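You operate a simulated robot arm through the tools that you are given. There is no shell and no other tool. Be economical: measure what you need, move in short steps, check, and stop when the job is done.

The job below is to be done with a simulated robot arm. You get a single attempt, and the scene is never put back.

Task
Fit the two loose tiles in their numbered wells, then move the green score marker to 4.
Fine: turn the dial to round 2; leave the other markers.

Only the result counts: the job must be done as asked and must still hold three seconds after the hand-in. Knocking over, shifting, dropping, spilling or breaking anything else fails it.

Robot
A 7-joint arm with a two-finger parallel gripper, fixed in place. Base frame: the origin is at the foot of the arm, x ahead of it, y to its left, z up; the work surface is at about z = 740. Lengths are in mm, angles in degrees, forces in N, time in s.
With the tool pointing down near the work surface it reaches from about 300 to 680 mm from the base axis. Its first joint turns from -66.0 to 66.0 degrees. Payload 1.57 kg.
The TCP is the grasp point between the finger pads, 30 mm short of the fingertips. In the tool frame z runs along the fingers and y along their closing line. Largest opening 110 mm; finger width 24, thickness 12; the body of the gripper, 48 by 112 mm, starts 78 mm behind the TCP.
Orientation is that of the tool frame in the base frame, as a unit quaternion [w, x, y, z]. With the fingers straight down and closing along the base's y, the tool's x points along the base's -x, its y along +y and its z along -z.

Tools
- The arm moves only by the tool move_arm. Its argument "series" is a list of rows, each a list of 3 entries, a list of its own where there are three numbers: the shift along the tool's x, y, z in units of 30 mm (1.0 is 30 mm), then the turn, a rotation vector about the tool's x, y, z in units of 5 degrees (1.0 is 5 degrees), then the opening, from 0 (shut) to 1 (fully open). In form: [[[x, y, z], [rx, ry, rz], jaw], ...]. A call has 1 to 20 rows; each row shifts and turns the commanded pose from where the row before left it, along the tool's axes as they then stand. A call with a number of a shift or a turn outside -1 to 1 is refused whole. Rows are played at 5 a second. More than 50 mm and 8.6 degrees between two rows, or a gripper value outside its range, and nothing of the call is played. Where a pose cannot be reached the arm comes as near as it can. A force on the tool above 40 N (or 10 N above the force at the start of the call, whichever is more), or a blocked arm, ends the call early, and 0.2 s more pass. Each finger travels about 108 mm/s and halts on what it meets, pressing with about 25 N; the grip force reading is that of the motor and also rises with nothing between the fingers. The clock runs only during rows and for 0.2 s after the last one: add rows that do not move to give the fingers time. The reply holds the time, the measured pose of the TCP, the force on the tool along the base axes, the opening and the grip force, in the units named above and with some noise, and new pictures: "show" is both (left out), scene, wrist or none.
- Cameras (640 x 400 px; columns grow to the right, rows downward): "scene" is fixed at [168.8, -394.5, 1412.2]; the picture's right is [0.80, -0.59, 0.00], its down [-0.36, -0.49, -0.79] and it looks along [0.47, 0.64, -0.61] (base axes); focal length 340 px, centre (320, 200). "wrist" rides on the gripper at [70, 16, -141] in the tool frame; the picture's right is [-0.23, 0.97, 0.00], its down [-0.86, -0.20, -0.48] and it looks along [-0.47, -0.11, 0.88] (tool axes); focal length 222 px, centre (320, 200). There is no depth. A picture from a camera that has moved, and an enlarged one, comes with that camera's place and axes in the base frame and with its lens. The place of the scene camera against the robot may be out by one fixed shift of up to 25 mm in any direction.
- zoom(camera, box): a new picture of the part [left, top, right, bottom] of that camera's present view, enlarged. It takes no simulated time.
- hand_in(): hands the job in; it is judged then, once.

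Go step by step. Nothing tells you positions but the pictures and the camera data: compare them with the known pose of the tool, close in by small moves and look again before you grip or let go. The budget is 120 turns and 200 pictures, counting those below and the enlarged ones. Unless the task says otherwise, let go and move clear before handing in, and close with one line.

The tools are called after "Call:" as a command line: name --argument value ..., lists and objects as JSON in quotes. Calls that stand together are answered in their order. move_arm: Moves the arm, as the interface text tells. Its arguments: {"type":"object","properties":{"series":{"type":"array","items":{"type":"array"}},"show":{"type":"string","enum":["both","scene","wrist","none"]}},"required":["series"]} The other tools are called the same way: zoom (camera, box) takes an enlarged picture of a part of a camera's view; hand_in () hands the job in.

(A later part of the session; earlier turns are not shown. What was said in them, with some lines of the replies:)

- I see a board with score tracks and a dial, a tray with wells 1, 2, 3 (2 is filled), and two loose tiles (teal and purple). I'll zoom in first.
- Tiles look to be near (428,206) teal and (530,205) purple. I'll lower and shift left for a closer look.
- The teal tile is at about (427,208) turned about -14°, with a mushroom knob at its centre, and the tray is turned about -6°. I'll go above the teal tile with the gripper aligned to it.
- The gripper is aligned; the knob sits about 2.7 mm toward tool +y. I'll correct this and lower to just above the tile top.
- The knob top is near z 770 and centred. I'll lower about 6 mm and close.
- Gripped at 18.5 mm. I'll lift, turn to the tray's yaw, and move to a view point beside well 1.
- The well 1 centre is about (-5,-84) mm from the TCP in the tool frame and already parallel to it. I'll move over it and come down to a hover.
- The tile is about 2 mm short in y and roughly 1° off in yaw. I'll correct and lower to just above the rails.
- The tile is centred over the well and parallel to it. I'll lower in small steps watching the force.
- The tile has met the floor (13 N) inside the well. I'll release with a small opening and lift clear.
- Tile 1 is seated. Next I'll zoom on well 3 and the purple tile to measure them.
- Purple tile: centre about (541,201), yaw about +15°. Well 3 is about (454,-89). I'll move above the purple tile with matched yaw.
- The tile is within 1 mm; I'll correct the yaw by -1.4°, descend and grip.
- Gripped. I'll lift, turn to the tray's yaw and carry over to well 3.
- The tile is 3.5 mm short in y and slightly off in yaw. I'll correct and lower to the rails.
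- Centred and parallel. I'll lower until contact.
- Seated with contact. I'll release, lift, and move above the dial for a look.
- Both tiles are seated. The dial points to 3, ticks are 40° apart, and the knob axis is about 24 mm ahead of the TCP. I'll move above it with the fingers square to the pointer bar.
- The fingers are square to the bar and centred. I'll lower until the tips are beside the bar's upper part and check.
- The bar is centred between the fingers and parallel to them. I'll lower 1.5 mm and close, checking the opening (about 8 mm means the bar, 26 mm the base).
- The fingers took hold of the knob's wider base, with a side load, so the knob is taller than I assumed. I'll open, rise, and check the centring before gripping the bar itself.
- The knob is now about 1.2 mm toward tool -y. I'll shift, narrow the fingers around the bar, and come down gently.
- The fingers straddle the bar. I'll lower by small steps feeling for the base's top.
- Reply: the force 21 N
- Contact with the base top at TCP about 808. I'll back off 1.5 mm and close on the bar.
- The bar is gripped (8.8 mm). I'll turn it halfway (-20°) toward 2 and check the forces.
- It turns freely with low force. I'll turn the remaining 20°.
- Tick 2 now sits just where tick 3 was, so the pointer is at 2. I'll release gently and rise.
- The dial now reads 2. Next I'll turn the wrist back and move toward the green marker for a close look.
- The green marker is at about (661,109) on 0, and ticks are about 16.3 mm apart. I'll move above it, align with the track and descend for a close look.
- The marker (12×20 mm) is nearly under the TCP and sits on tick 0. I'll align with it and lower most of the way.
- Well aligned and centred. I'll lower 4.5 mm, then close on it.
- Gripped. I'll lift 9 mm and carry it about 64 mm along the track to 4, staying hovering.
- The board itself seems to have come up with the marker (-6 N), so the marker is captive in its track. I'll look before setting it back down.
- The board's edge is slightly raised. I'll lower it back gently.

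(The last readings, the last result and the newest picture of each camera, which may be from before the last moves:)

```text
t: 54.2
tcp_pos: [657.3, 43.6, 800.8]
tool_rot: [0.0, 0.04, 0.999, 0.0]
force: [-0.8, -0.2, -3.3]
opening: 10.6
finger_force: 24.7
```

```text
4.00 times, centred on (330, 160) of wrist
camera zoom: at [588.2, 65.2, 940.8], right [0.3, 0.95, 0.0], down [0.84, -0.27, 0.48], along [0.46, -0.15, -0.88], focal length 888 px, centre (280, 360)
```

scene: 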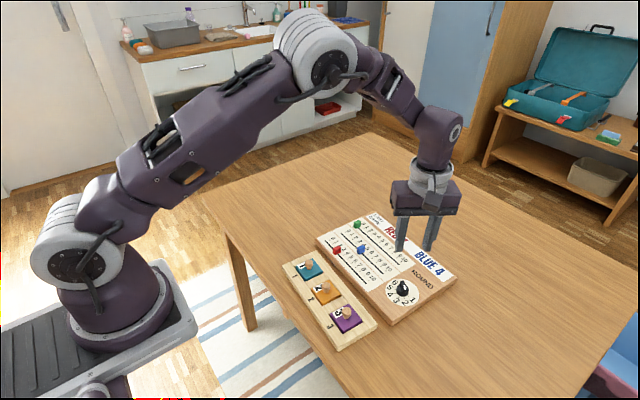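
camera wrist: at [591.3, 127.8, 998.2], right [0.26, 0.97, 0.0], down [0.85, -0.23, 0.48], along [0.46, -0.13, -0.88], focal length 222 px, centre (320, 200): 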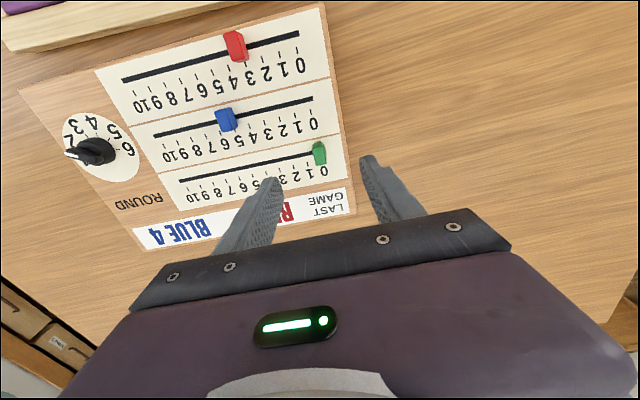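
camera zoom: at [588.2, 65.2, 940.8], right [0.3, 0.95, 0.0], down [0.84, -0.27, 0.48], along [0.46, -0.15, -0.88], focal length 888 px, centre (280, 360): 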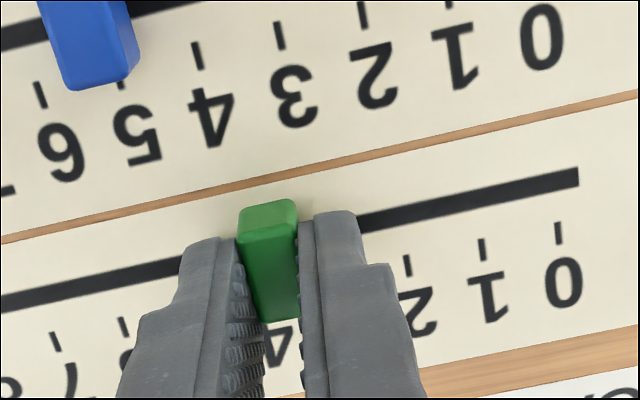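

The board is back down but was dragged about 6 mm toward -y, and the marker is about 6.6 mm short of tick 4. I'll lower 1 mm more to unload it, then slide the marker along the track without lifting.

Call:
move_arm --series '[[[0, 0, 0.04], [0, 0, 0], 0.0], [[0, 0, 0], [0, 0, 0], 0.0]]' --show "none"

Call:
move_arm --series '[[[0, -0.05, 0], [0, 0, 0], 0.0], [[0, -0.05, 0], [0, 0, 0], 0.0], [[0, 0, 0], [0, 0, 0], 0.0]]' --show "none"

Call:
zoom --camera "scene" --box '[310, 200, 470, 330]'

Call:
zoom --camera "wrist" --box '[250, 110, 410, 210]'

```text
t: 54.8
tcp_pos: [656.9, 44.5, 800.1]
tool_rot: [0.001, 0.039, 0.999, -0.001]
force: [-8.0, -0.2, 18.8]
opening: 10.5
finger_force: 24.8
```

```text
t: 55.6
tcp_pos: [657.2, 39.8, 799.8]
tool_rot: [0.001, 0.039, 0.999, 0.001]
force: [-3.0, -0.2, 20.0]
opening: 10.9
finger_force: 25.7
```

```text
3.08 times, centred on (390, 265) of scene
camera zoom: at [168.3, -394.6, 1412.2], right [0.8, -0.59, 0.0], down [-0.36, -0.49, -0.79], along [0.47, 0.64, -0.61], focal length 1047 px, centre (105, 0)
```

zoom: 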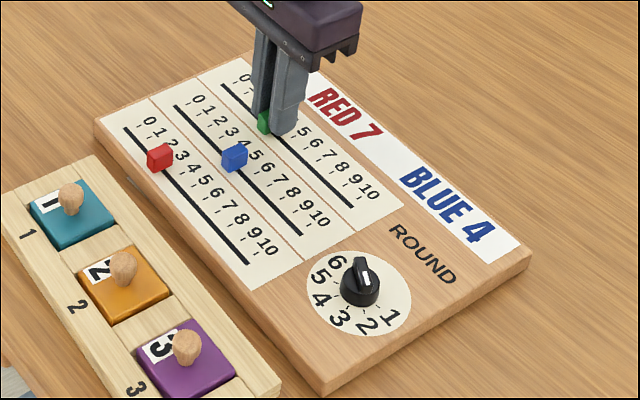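

```text
4.00 times, centred on (330, 160) of wrist
camera zoom: at [587.9, 61.9, 940.2], right [0.3, 0.95, 0.0], down [0.84, -0.27, 0.48], along [0.46, -0.15, -0.88], focal length 888 px, centre (280, 360)
```

zoom: 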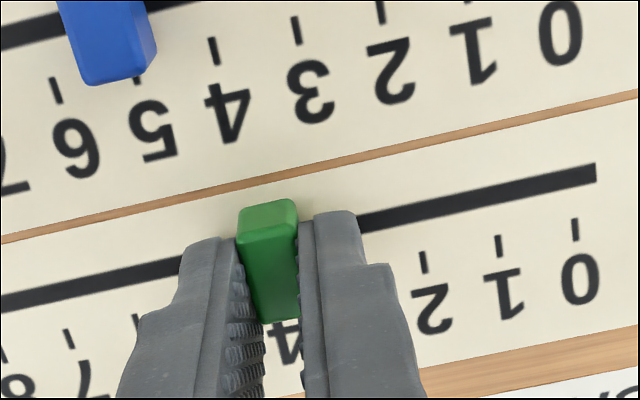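

The marker slides and the board stays put. By the ticks it is at about 3.9; I'll slide 1.8 mm more, then release and look.

Call:
move_arm --series '[[[0, 0, -0.015], [0, 0, 0], 0.0], [[0, -0.06, 0], [0, 0, 0], 0.0], [[0, 0, 0], [0, 0, 0], 0.0], [[0, 0, 0], [0, 0, 0], 0.12], [[0, 0, 0], [0, 0, 0], 0.2], [[0, 0, 0], [0, 0, 0], 0.2], [[0, 0, -0.5], [0, 0, 0], 0.2], [[0, 0, -1], [0, 0, 0], 0.4], [[0, 0, -1], [0, 0, 0], 0.6], [[0, 0, 0], [0, 0, 0], 0.6]]' --show "none"

Call:
zoom --camera "wrist" --box '[256, 100, 384, 180]'

Call:
zoom --camera "scene" --box '[240, 200, 480, 350]'

Call:
zoom --camera "scene" --box '[345, 205, 405, 255]'

```text
t: 57.8
tcp_pos: [657.3, 39.1, 874.4]
tool_rot: [-0.001, 0.039, 0.999, 0.0]
force: [0.5, -0.1, 0.6]
opening: 65.9
finger_force: 0.1
```

```text
5.00 times, centred on (320, 140) of wrist
camera zoom: at [587.5, 59.9, 1015.2], right [0.3, 0.95, 0.0], down [0.84, -0.27, 0.48], along [0.46, -0.15, -0.88], focal length 1111 px, centre (320, 500)
```

zoom: 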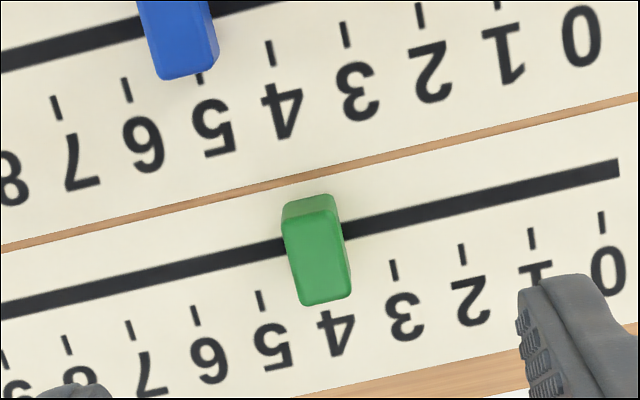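

```text
2.67 times, centred on (360, 275) of scene
camera zoom: at [168.8, -394.5, 1412.2], right [0.8, -0.59, 0.0], down [-0.36, -0.49, -0.79], along [0.47, 0.64, -0.61], focal length 907 px, centre (213, 0)
```

zoom: 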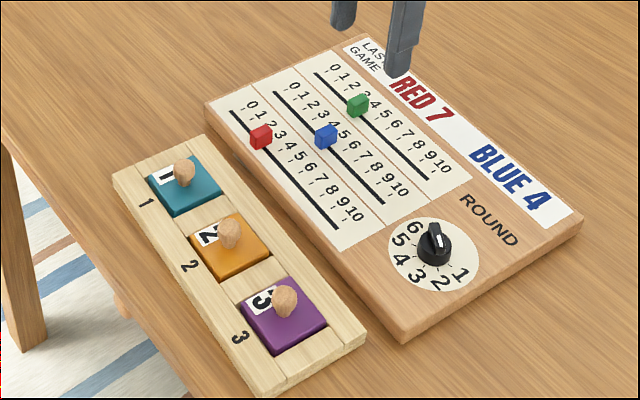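

```text
8.00 times, centred on (375, 230) of scene
camera zoom: at [168.8, -394.5, 1412.2], right [0.8, -0.59, 0.0], down [-0.36, -0.49, -0.79], along [0.47, 0.64, -0.61], focal length 2722 px, centre (-120, -40)
```

zoom: 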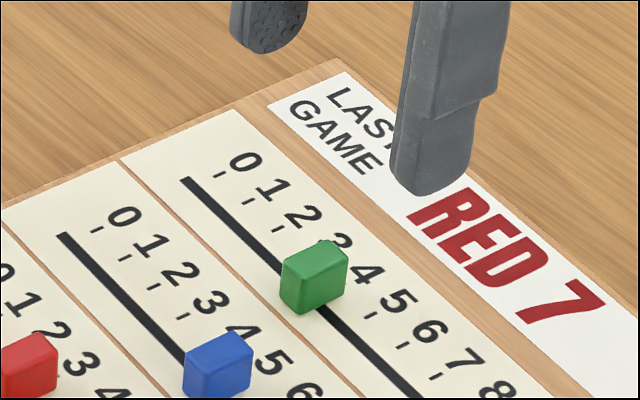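

The marker reads 4 (about 3.95) and the dial reads 2, but the board as a whole has shifted some 8-9 mm toward -y. I'll nudge it back from its dial end with closed fingers; first I'll move beside that edge and look.

Call:
move_arm --series '[[[0, 0, -0.9], [0, 0, 0], 0.3], [[0.107, -0.986, 0], [0, 0, 0], 0.0], [[0.107, -0.986, 0], [0, 0, 0], 0.0], [[0.107, -0.986, 0], [0, 0, 0], 0.0], [[0.107, -0.986, 0], [0, 0, 0], 0.0], [[0.107, -0.986, 0], [0, 0, 0], 0.0], [[0.107, -0.986, 0], [0, 0, 0], 0.0], [[0.107, -0.986, 0], [0, 0, 0], 0.0], [[0.107, -0.986, 0], [0, 0, 0], 0.0], [[0, 0, 0], [0, 0, 0], 0.0], [[0, 0, 0], [0, 0, 0], 0.0]]'

Call:
zoom --camera "wrist" --box '[280, 60, 472, 200]'

```text
t: 60.2
tcp_pos: [612.2, -195.3, 899.1]
tool_rot: [0.0, 0.039, 0.999, 0.0]
force: [-0.4, 1.4, -0.8]
opening: 0.0
finger_force: 20.5
camera wrist: at [544.0, -173.8, 1041.0], right [0.3, 0.95, 0.0], down [0.84, -0.27, 0.48], along [0.46, -0.15, -0.88], focal length 222 px, centre (320, 200)
```

scene: 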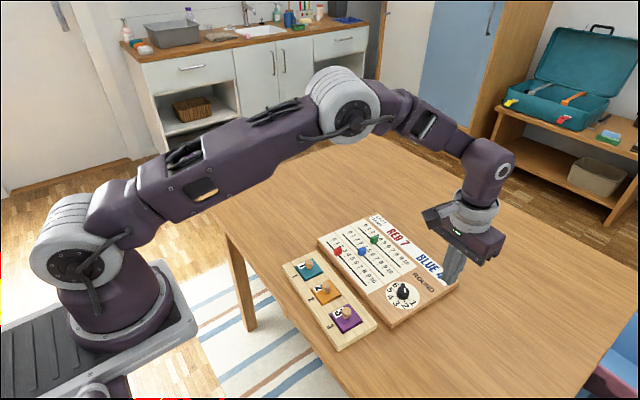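
wrist: 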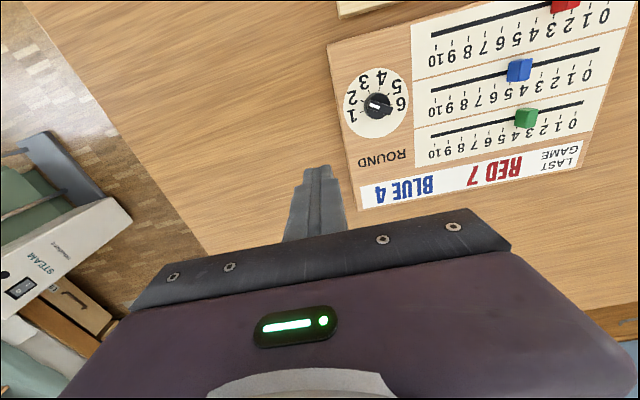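

```text
2.86 times, centred on (376, 130) of wrist
camera zoom: at [544.0, -173.8, 1041.0], right [0.3, 0.95, 0.0], down [0.84, -0.27, 0.48], along [0.46, -0.15, -0.88], focal length 635 px, centre (160, 400)
```

zoom: 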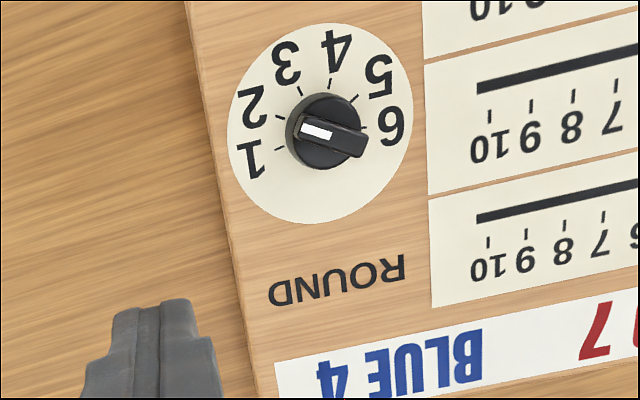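

The board's dial-end edge is about 29 mm ahead of the TCP in y. I'll descend beside it (tips 8 mm above the table) and approach to just short of contact.

Call:
move_arm --series '[[[-0.5, 0, 0.5], [0, 0, 0], 0.0], [[0, 0, 1], [0, 0, 0], 0.0], [[0, 0, 1], [0, 0, 0], 0.0], [[0, 0, 1], [0, 0, 0], 0.0], [[0, 0, 0.5], [0, 0, 0], 0.0], [[0, 0.4, 0], [0, 0, 0], 0.0], [[0, 0, 0], [0, 0, 0], 0.0], [[0, 0, 0], [0, 0, 0], 0.0]]'

Call:
zoom --camera "scene" --box '[380, 230, 500, 320]'

```text
t: 62.0
tcp_pos: [628.1, -183.7, 781.3]
tool_rot: [0.0, 0.039, 0.999, -0.001]
force: [0.4, -0.1, -0.5]
opening: 0.0
finger_force: 21.2
camera wrist: at [559.3, -162.5, 920.9], right [0.3, 0.95, 0.0], down [0.84, -0.27, 0.48], along [0.46, -0.15, -0.88], focal length 222 px, centre (320, 200)
```

scene: 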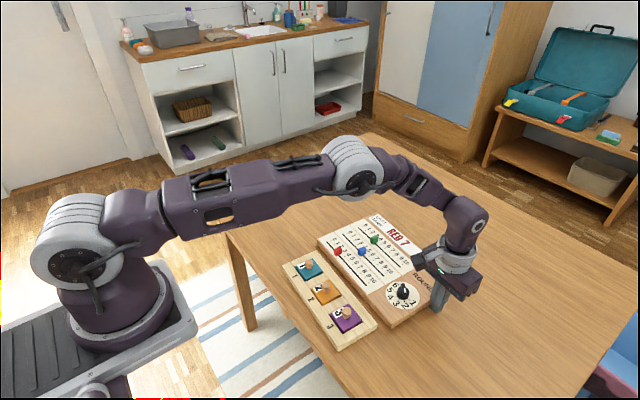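
wrist: 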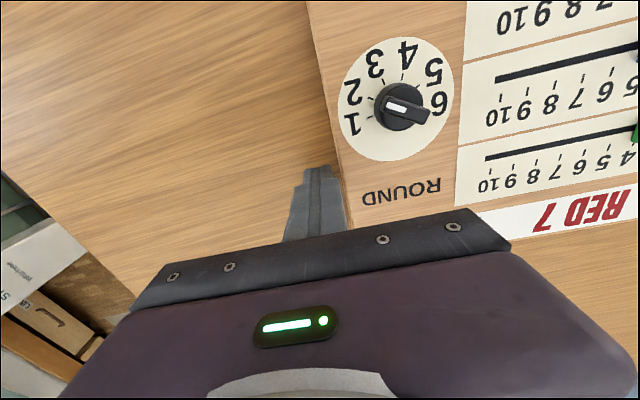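

```text
4.44 times, centred on (440, 275) of scene
camera zoom: at [168.8, -394.5, 1412.2], right [0.8, -0.59, 0.0], down [-0.36, -0.49, -0.79], along [0.47, 0.64, -0.61], focal length 1512 px, centre (-213, -133)
```

zoom: 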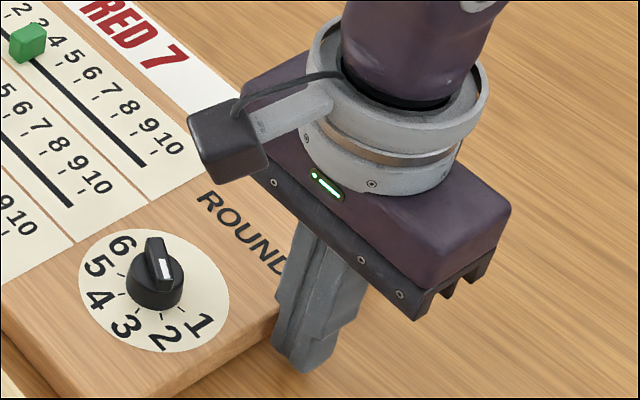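

About 5 mm remain to contact. I'll push slowly in small steps.

Call:
move_arm --series '[[[0, 0.1, 0], [0, 0, 0], 0.0], [[0, 0.1, 0], [0, 0, 0], 0.0], [[0, 0.08, 0], [0, 0, 0], 0.0], [[0, 0, 0], [0, 0, 0], 0.0]]' --show "none"

Call:
zoom --camera "scene" --box '[240, 200, 480, 350]'

```text
t: 63.0
tcp_pos: [629.3, -177.2, 781.6]
tool_rot: [0.0, 0.038, 0.999, 0.0]
force: [-1.7, -4.4, -1.6]
opening: 0.0
finger_force: 21.7
```

```text
2.67 times, centred on (360, 275) of scene
camera zoom: at [168.8, -394.6, 1412.1], right [0.8, -0.59, 0.0], down [-0.36, -0.49, -0.79], along [0.47, 0.64, -0.61], focal length 907 px, centre (213, 0)
```

zoom: 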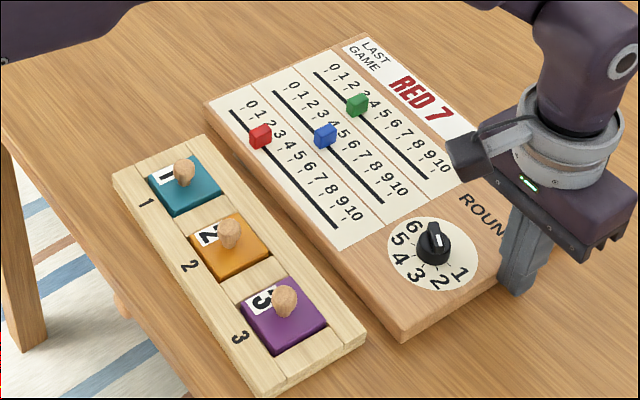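

Contact at about 4 N and the board is starting to move. I'll push 5 mm further, then compare.

Call:
move_arm --series '[[[0, 0.06, 0], [0, 0, 0], 0.0], [[0, 0.06, 0], [0, 0, 0], 0.0], [[0, 0.05, 0], [0, 0, 0], 0.0], [[0, 0, 0], [0, 0, 0], 0.0]]' --show "none"

Call:
zoom --camera "scene" --box '[240, 200, 480, 350]'

```text
t: 64.0
tcp_pos: [629.4, -171.0, 780.8]
tool_rot: [0.001, 0.038, 0.999, 0.0]
force: [-0.2, -4.3, 0.2]
opening: 0.0
finger_force: 21.5
```

```text
2.67 times, centred on (360, 275) of scene
camera zoom: at [168.8, -394.6, 1412.1], right [0.8, -0.59, 0.0], down [-0.36, -0.49, -0.79], along [0.47, 0.64, -0.61], focal length 907 px, centre (213, 0)
```

zoom: 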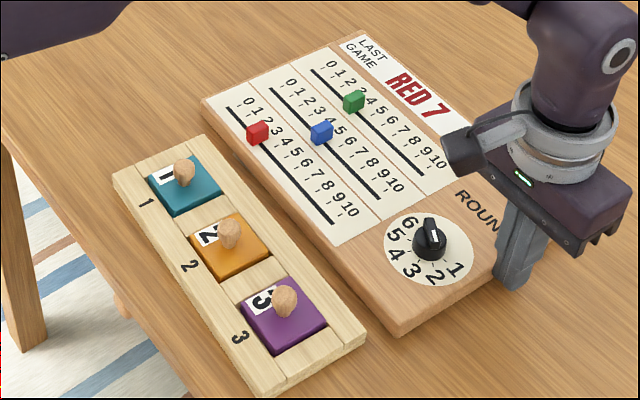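

Nearly back at the starting position. I'll compare with the same close-up I took at the start.

Call:
zoom --camera "scene" --box '[380, 265, 440, 305]'

Call:
zoom --camera "scene" --box '[245, 210, 345, 280]'

```text
10.00 times, centred on (410, 285) of scene
camera zoom: at [168.8, -394.6, 1412.1], right [0.8, -0.59, 0.0], down [-0.36, -0.49, -0.79], along [0.47, 0.64, -0.61], focal length 3402 px, centre (-580, -650)
```

zoom: 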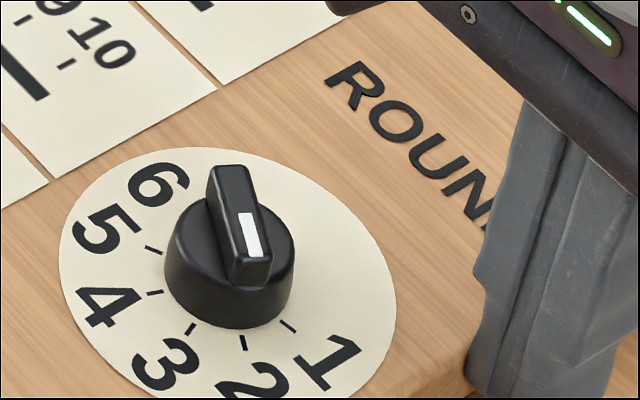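

```text
5.71 times, centred on (295, 245) of scene
camera zoom: at [168.8, -394.6, 1412.1], right [0.8, -0.59, 0.0], down [-0.36, -0.49, -0.79], along [0.47, 0.64, -0.61], focal length 1944 px, centre (463, -57)
```

zoom: 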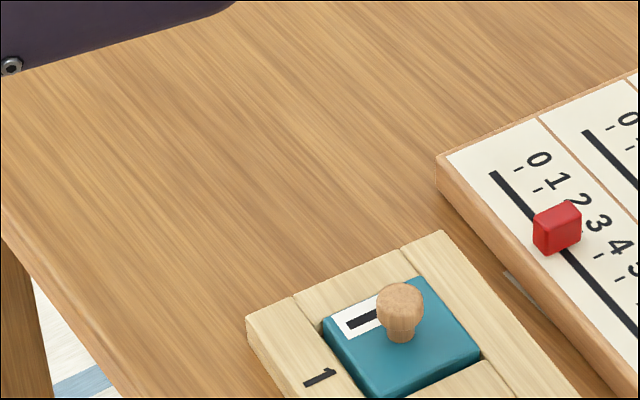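

About 3 mm remains on average, with a slight rotation. One last 3 mm push, then I'll back away.

Call:
move_arm --series '[[[0, 0.05, 0], [0, 0, 0], 0.0], [[0, 0.05, 0], [0, 0, 0], 0.0], [[0, 0, 0], [0, 0, 0], 0.0], [[0, -0.5, 0], [0, 0, 0], 0.0], [[0, -0.8, 0], [0, 0, 0], 0.0], [[0, 0, -1], [0, 0, 0], 0.0], [[0, 0, -1], [0, 0, 0], 0.0], [[0, 0, -1], [0, 0, 0], 0.0], [[0, 0, -1], [0, 0, 0], 0.0], [[0, 0, 0], [0, 0, 0], 0.0]]'

Call:
zoom --camera "scene" --box '[380, 265, 440, 305]'

Call:
zoom --camera "scene" --box '[240, 200, 480, 350]'

Call:
zoom --camera "scene" --box '[345, 205, 405, 255]'

Call:
zoom --camera "scene" --box '[245, 210, 345, 280]'

```text
t: 66.2
tcp_pos: [627.2, -205.0, 901.5]
tool_rot: [0.0, 0.039, 0.999, 0.0]
force: [0.4, -0.4, -0.3]
opening: 0.1
finger_force: 21.7
camera wrist: at [557.3, -184.8, 1041.8], right [0.3, 0.95, 0.0], down [0.84, -0.27, 0.48], along [0.46, -0.14, -0.88], focal length 222 px, centre (320, 200)
```

scene: 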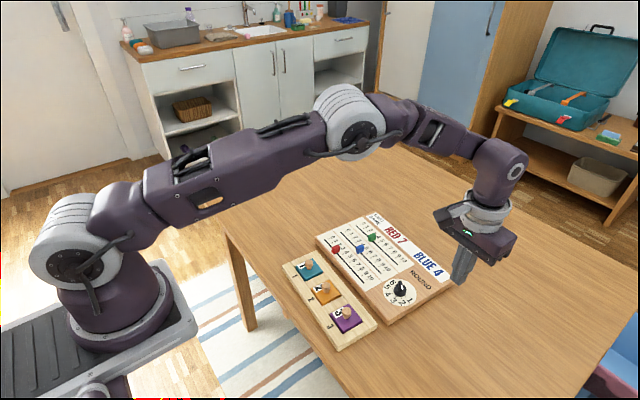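
wrist: 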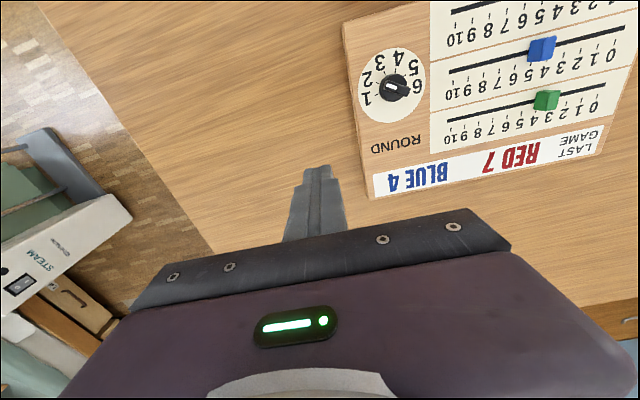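

```text
10.00 times, centred on (410, 285) of scene
camera zoom: at [168.8, -394.5, 1412.2], right [0.8, -0.59, 0.0], down [-0.36, -0.49, -0.79], along [0.47, 0.64, -0.61], focal length 3402 px, centre (-580, -650)
```

zoom: 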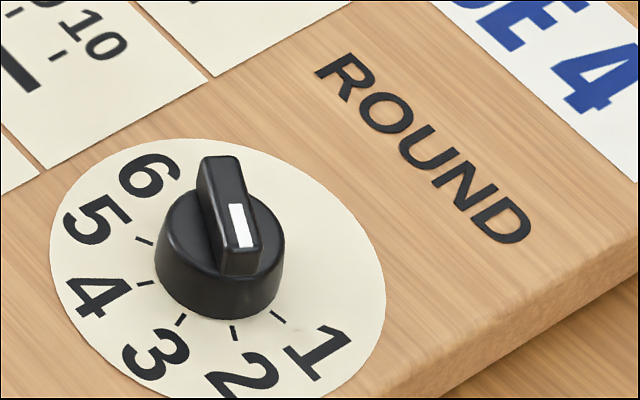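

```text
2.67 times, centred on (360, 275) of scene
camera zoom: at [168.8, -394.5, 1412.2], right [0.8, -0.59, 0.0], down [-0.36, -0.49, -0.79], along [0.47, 0.64, -0.61], focal length 907 px, centre (213, 0)
```

zoom: 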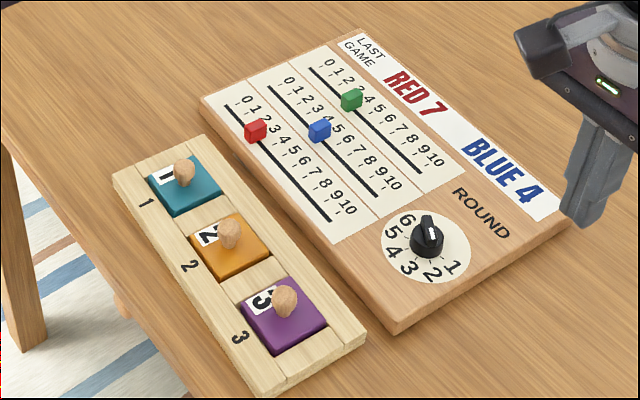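

```text
8.00 times, centred on (375, 230) of scene
camera zoom: at [168.8, -394.5, 1412.2], right [0.8, -0.59, 0.0], down [-0.36, -0.49, -0.79], along [0.47, 0.64, -0.61], focal length 2722 px, centre (-120, -40)
```

zoom: 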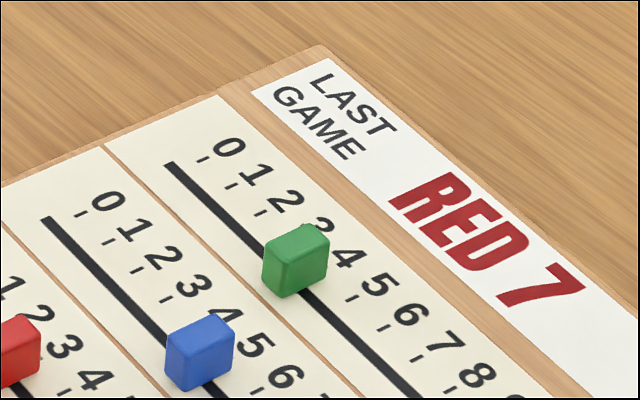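

```text
5.71 times, centred on (295, 245) of scene
camera zoom: at [168.8, -394.5, 1412.2], right [0.8, -0.59, 0.0], down [-0.36, -0.49, -0.79], along [0.47, 0.64, -0.61], focal length 1944 px, centre (463, -57)
```

zoom: 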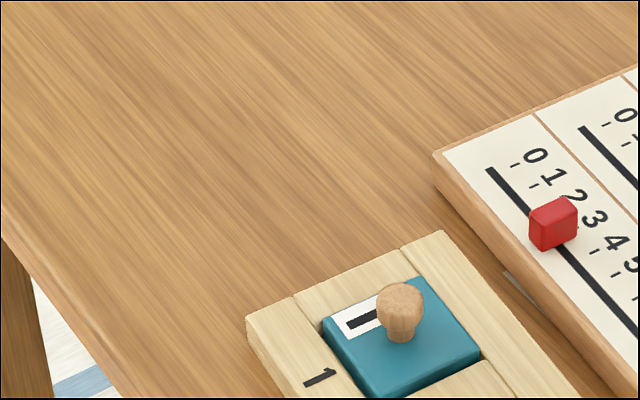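

The board is back within about 2 mm. One last check of the marker and dial from the wrist camera.

Call:
zoom --camera "wrist" --box '[490, 60, 630, 150]'

Call:
zoom --camera "wrist" --box '[340, 40, 440, 130]'

```text
4.44 times, centred on (560, 105) of wrist
camera zoom: at [557.3, -184.8, 1041.8], right [0.3, 0.95, 0.0], down [0.84, -0.27, 0.48], along [0.46, -0.14, -0.88], focal length 987 px, centre (-747, 622)
```

zoom: 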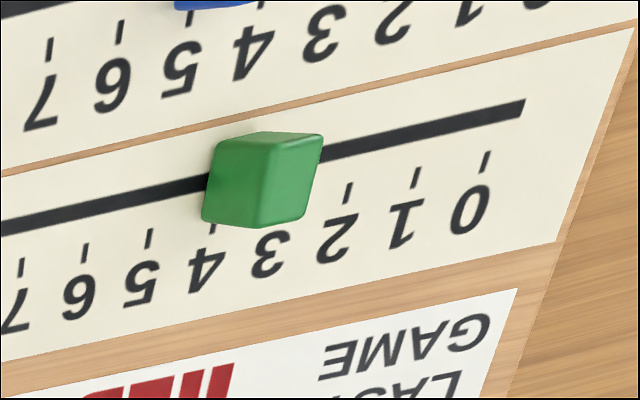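

```text
4.44 times, centred on (390, 85) of wrist
camera zoom: at [557.3, -184.8, 1041.8], right [0.3, 0.95, 0.0], down [0.84, -0.27, 0.48], along [0.46, -0.14, -0.88], focal length 987 px, centre (9, 711)
```

zoom: 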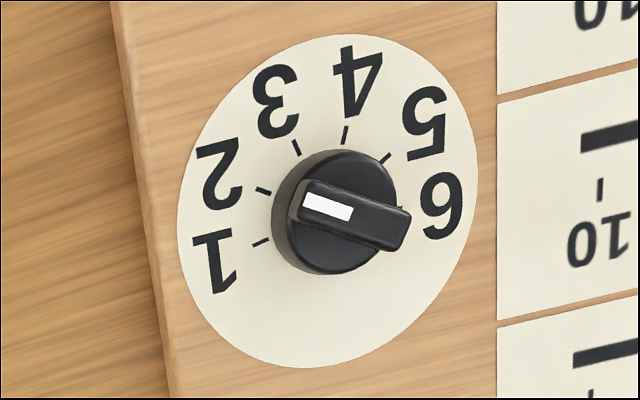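

The marker reads about 3.9, roughly 1.5 mm short of the tick. I'll return above it for a precise look and a small correction.

Call:
move_arm --series '[[[-0.037, 0.953, 0], [0, 0, 0], 0.0], [[-0.037, 0.953, 0], [0, 0, 0], 0.0], [[-0.037, 0.953, 0], [0, 0, 0], 0.0], [[-0.037, 0.953, 0], [0, 0, 0], 0.35], [[-0.037, 0.953, 0], [0, 0, 0], 0.35], [[-0.037, 0.953, 0], [0, 0, 0], 0.35], [[-0.037, 0.953, 0], [0, 0, 0], 0.35], [[-0.037, 0.953, 0], [0, 0, 0], 0.35], [[-0.037, 0.953, 0], [0, 0, 0], 0.35], [[0, 0, 0.9], [0, 0, 0], 0.35], [[0, 0, 0.9], [0, 0, 0], 0.35], [[0, 0, 0], [0, 0, 0], 0.35], [[0, 0, 0], [0, 0, 0], 0.35]]' --show "none"

Call:
zoom --camera "wrist" --box '[256, 110, 384, 190]'

```text
t: 69.0
tcp_pos: [656.8, 49.4, 846.3]
tool_rot: [0.0, 0.038, 0.999, 0.0]
force: [-0.4, 1.2, 0.5]
opening: 38.2
finger_force: 0.1
```

```text
5.00 times, centred on (320, 150) of wrist
camera zoom: at [588.1, 71.3, 987.5], right [0.3, 0.95, 0.0], down [0.84, -0.27, 0.48], along [0.46, -0.15, -0.88], focal length 1111 px, centre (320, 450)
```

zoom: 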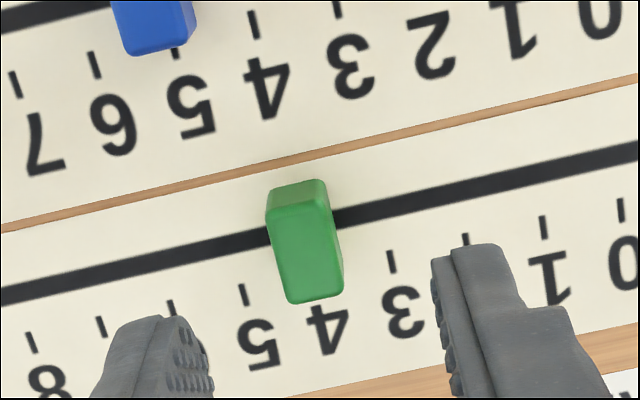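

Seen from directly above, the marker is within about 0.7 mm of tick 4, so no correction is needed. I'll rise clear.

Call:
move_arm --series '[[[0, 0, -1], [0, 0, 0], 0.35], [[0, 0, -1], [0, 0, 0], 0.35], [[0, 0, -1], [0, 0, 0], 0.35], [[0, 0, -1], [0, 0, 0], 0.35], [[0, 0, 0], [0, 0, 0], 0.35]]' --show "scene"

```text
t: 70.2
tcp_pos: [657.1, 49.6, 966.6]
tool_rot: [0.0, 0.039, 0.999, 0.0]
force: [-1.0, 0.4, 0.0]
opening: 38.5
finger_force: 0.0
```

scene: 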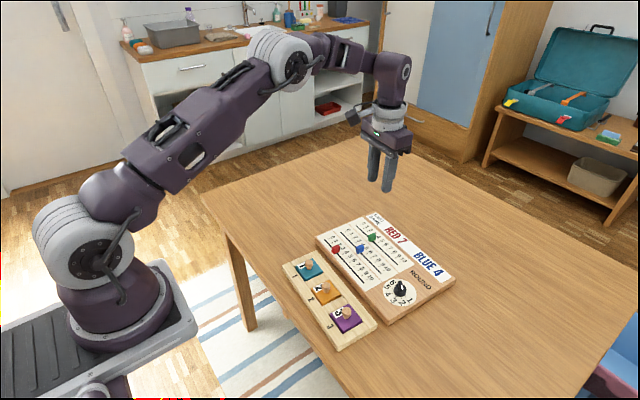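

Both tiles are in their wells, the green marker is at 4, the dial is at 2, and the arm is clear, so I'm handing in.

Call:
hand_in

```text
The job is handed in.
```

I handed the job in with tiles 1 and 3 in their wells, the green marker within about 1 mm of the 4 tick, and the dial at round 2. While I was moving the marker, the score board lifted at one edge and slid about 9 mm. I pushed it back to within about 2 mm of where it started, with a slight turn left in it. The red and blue markers were never touched.
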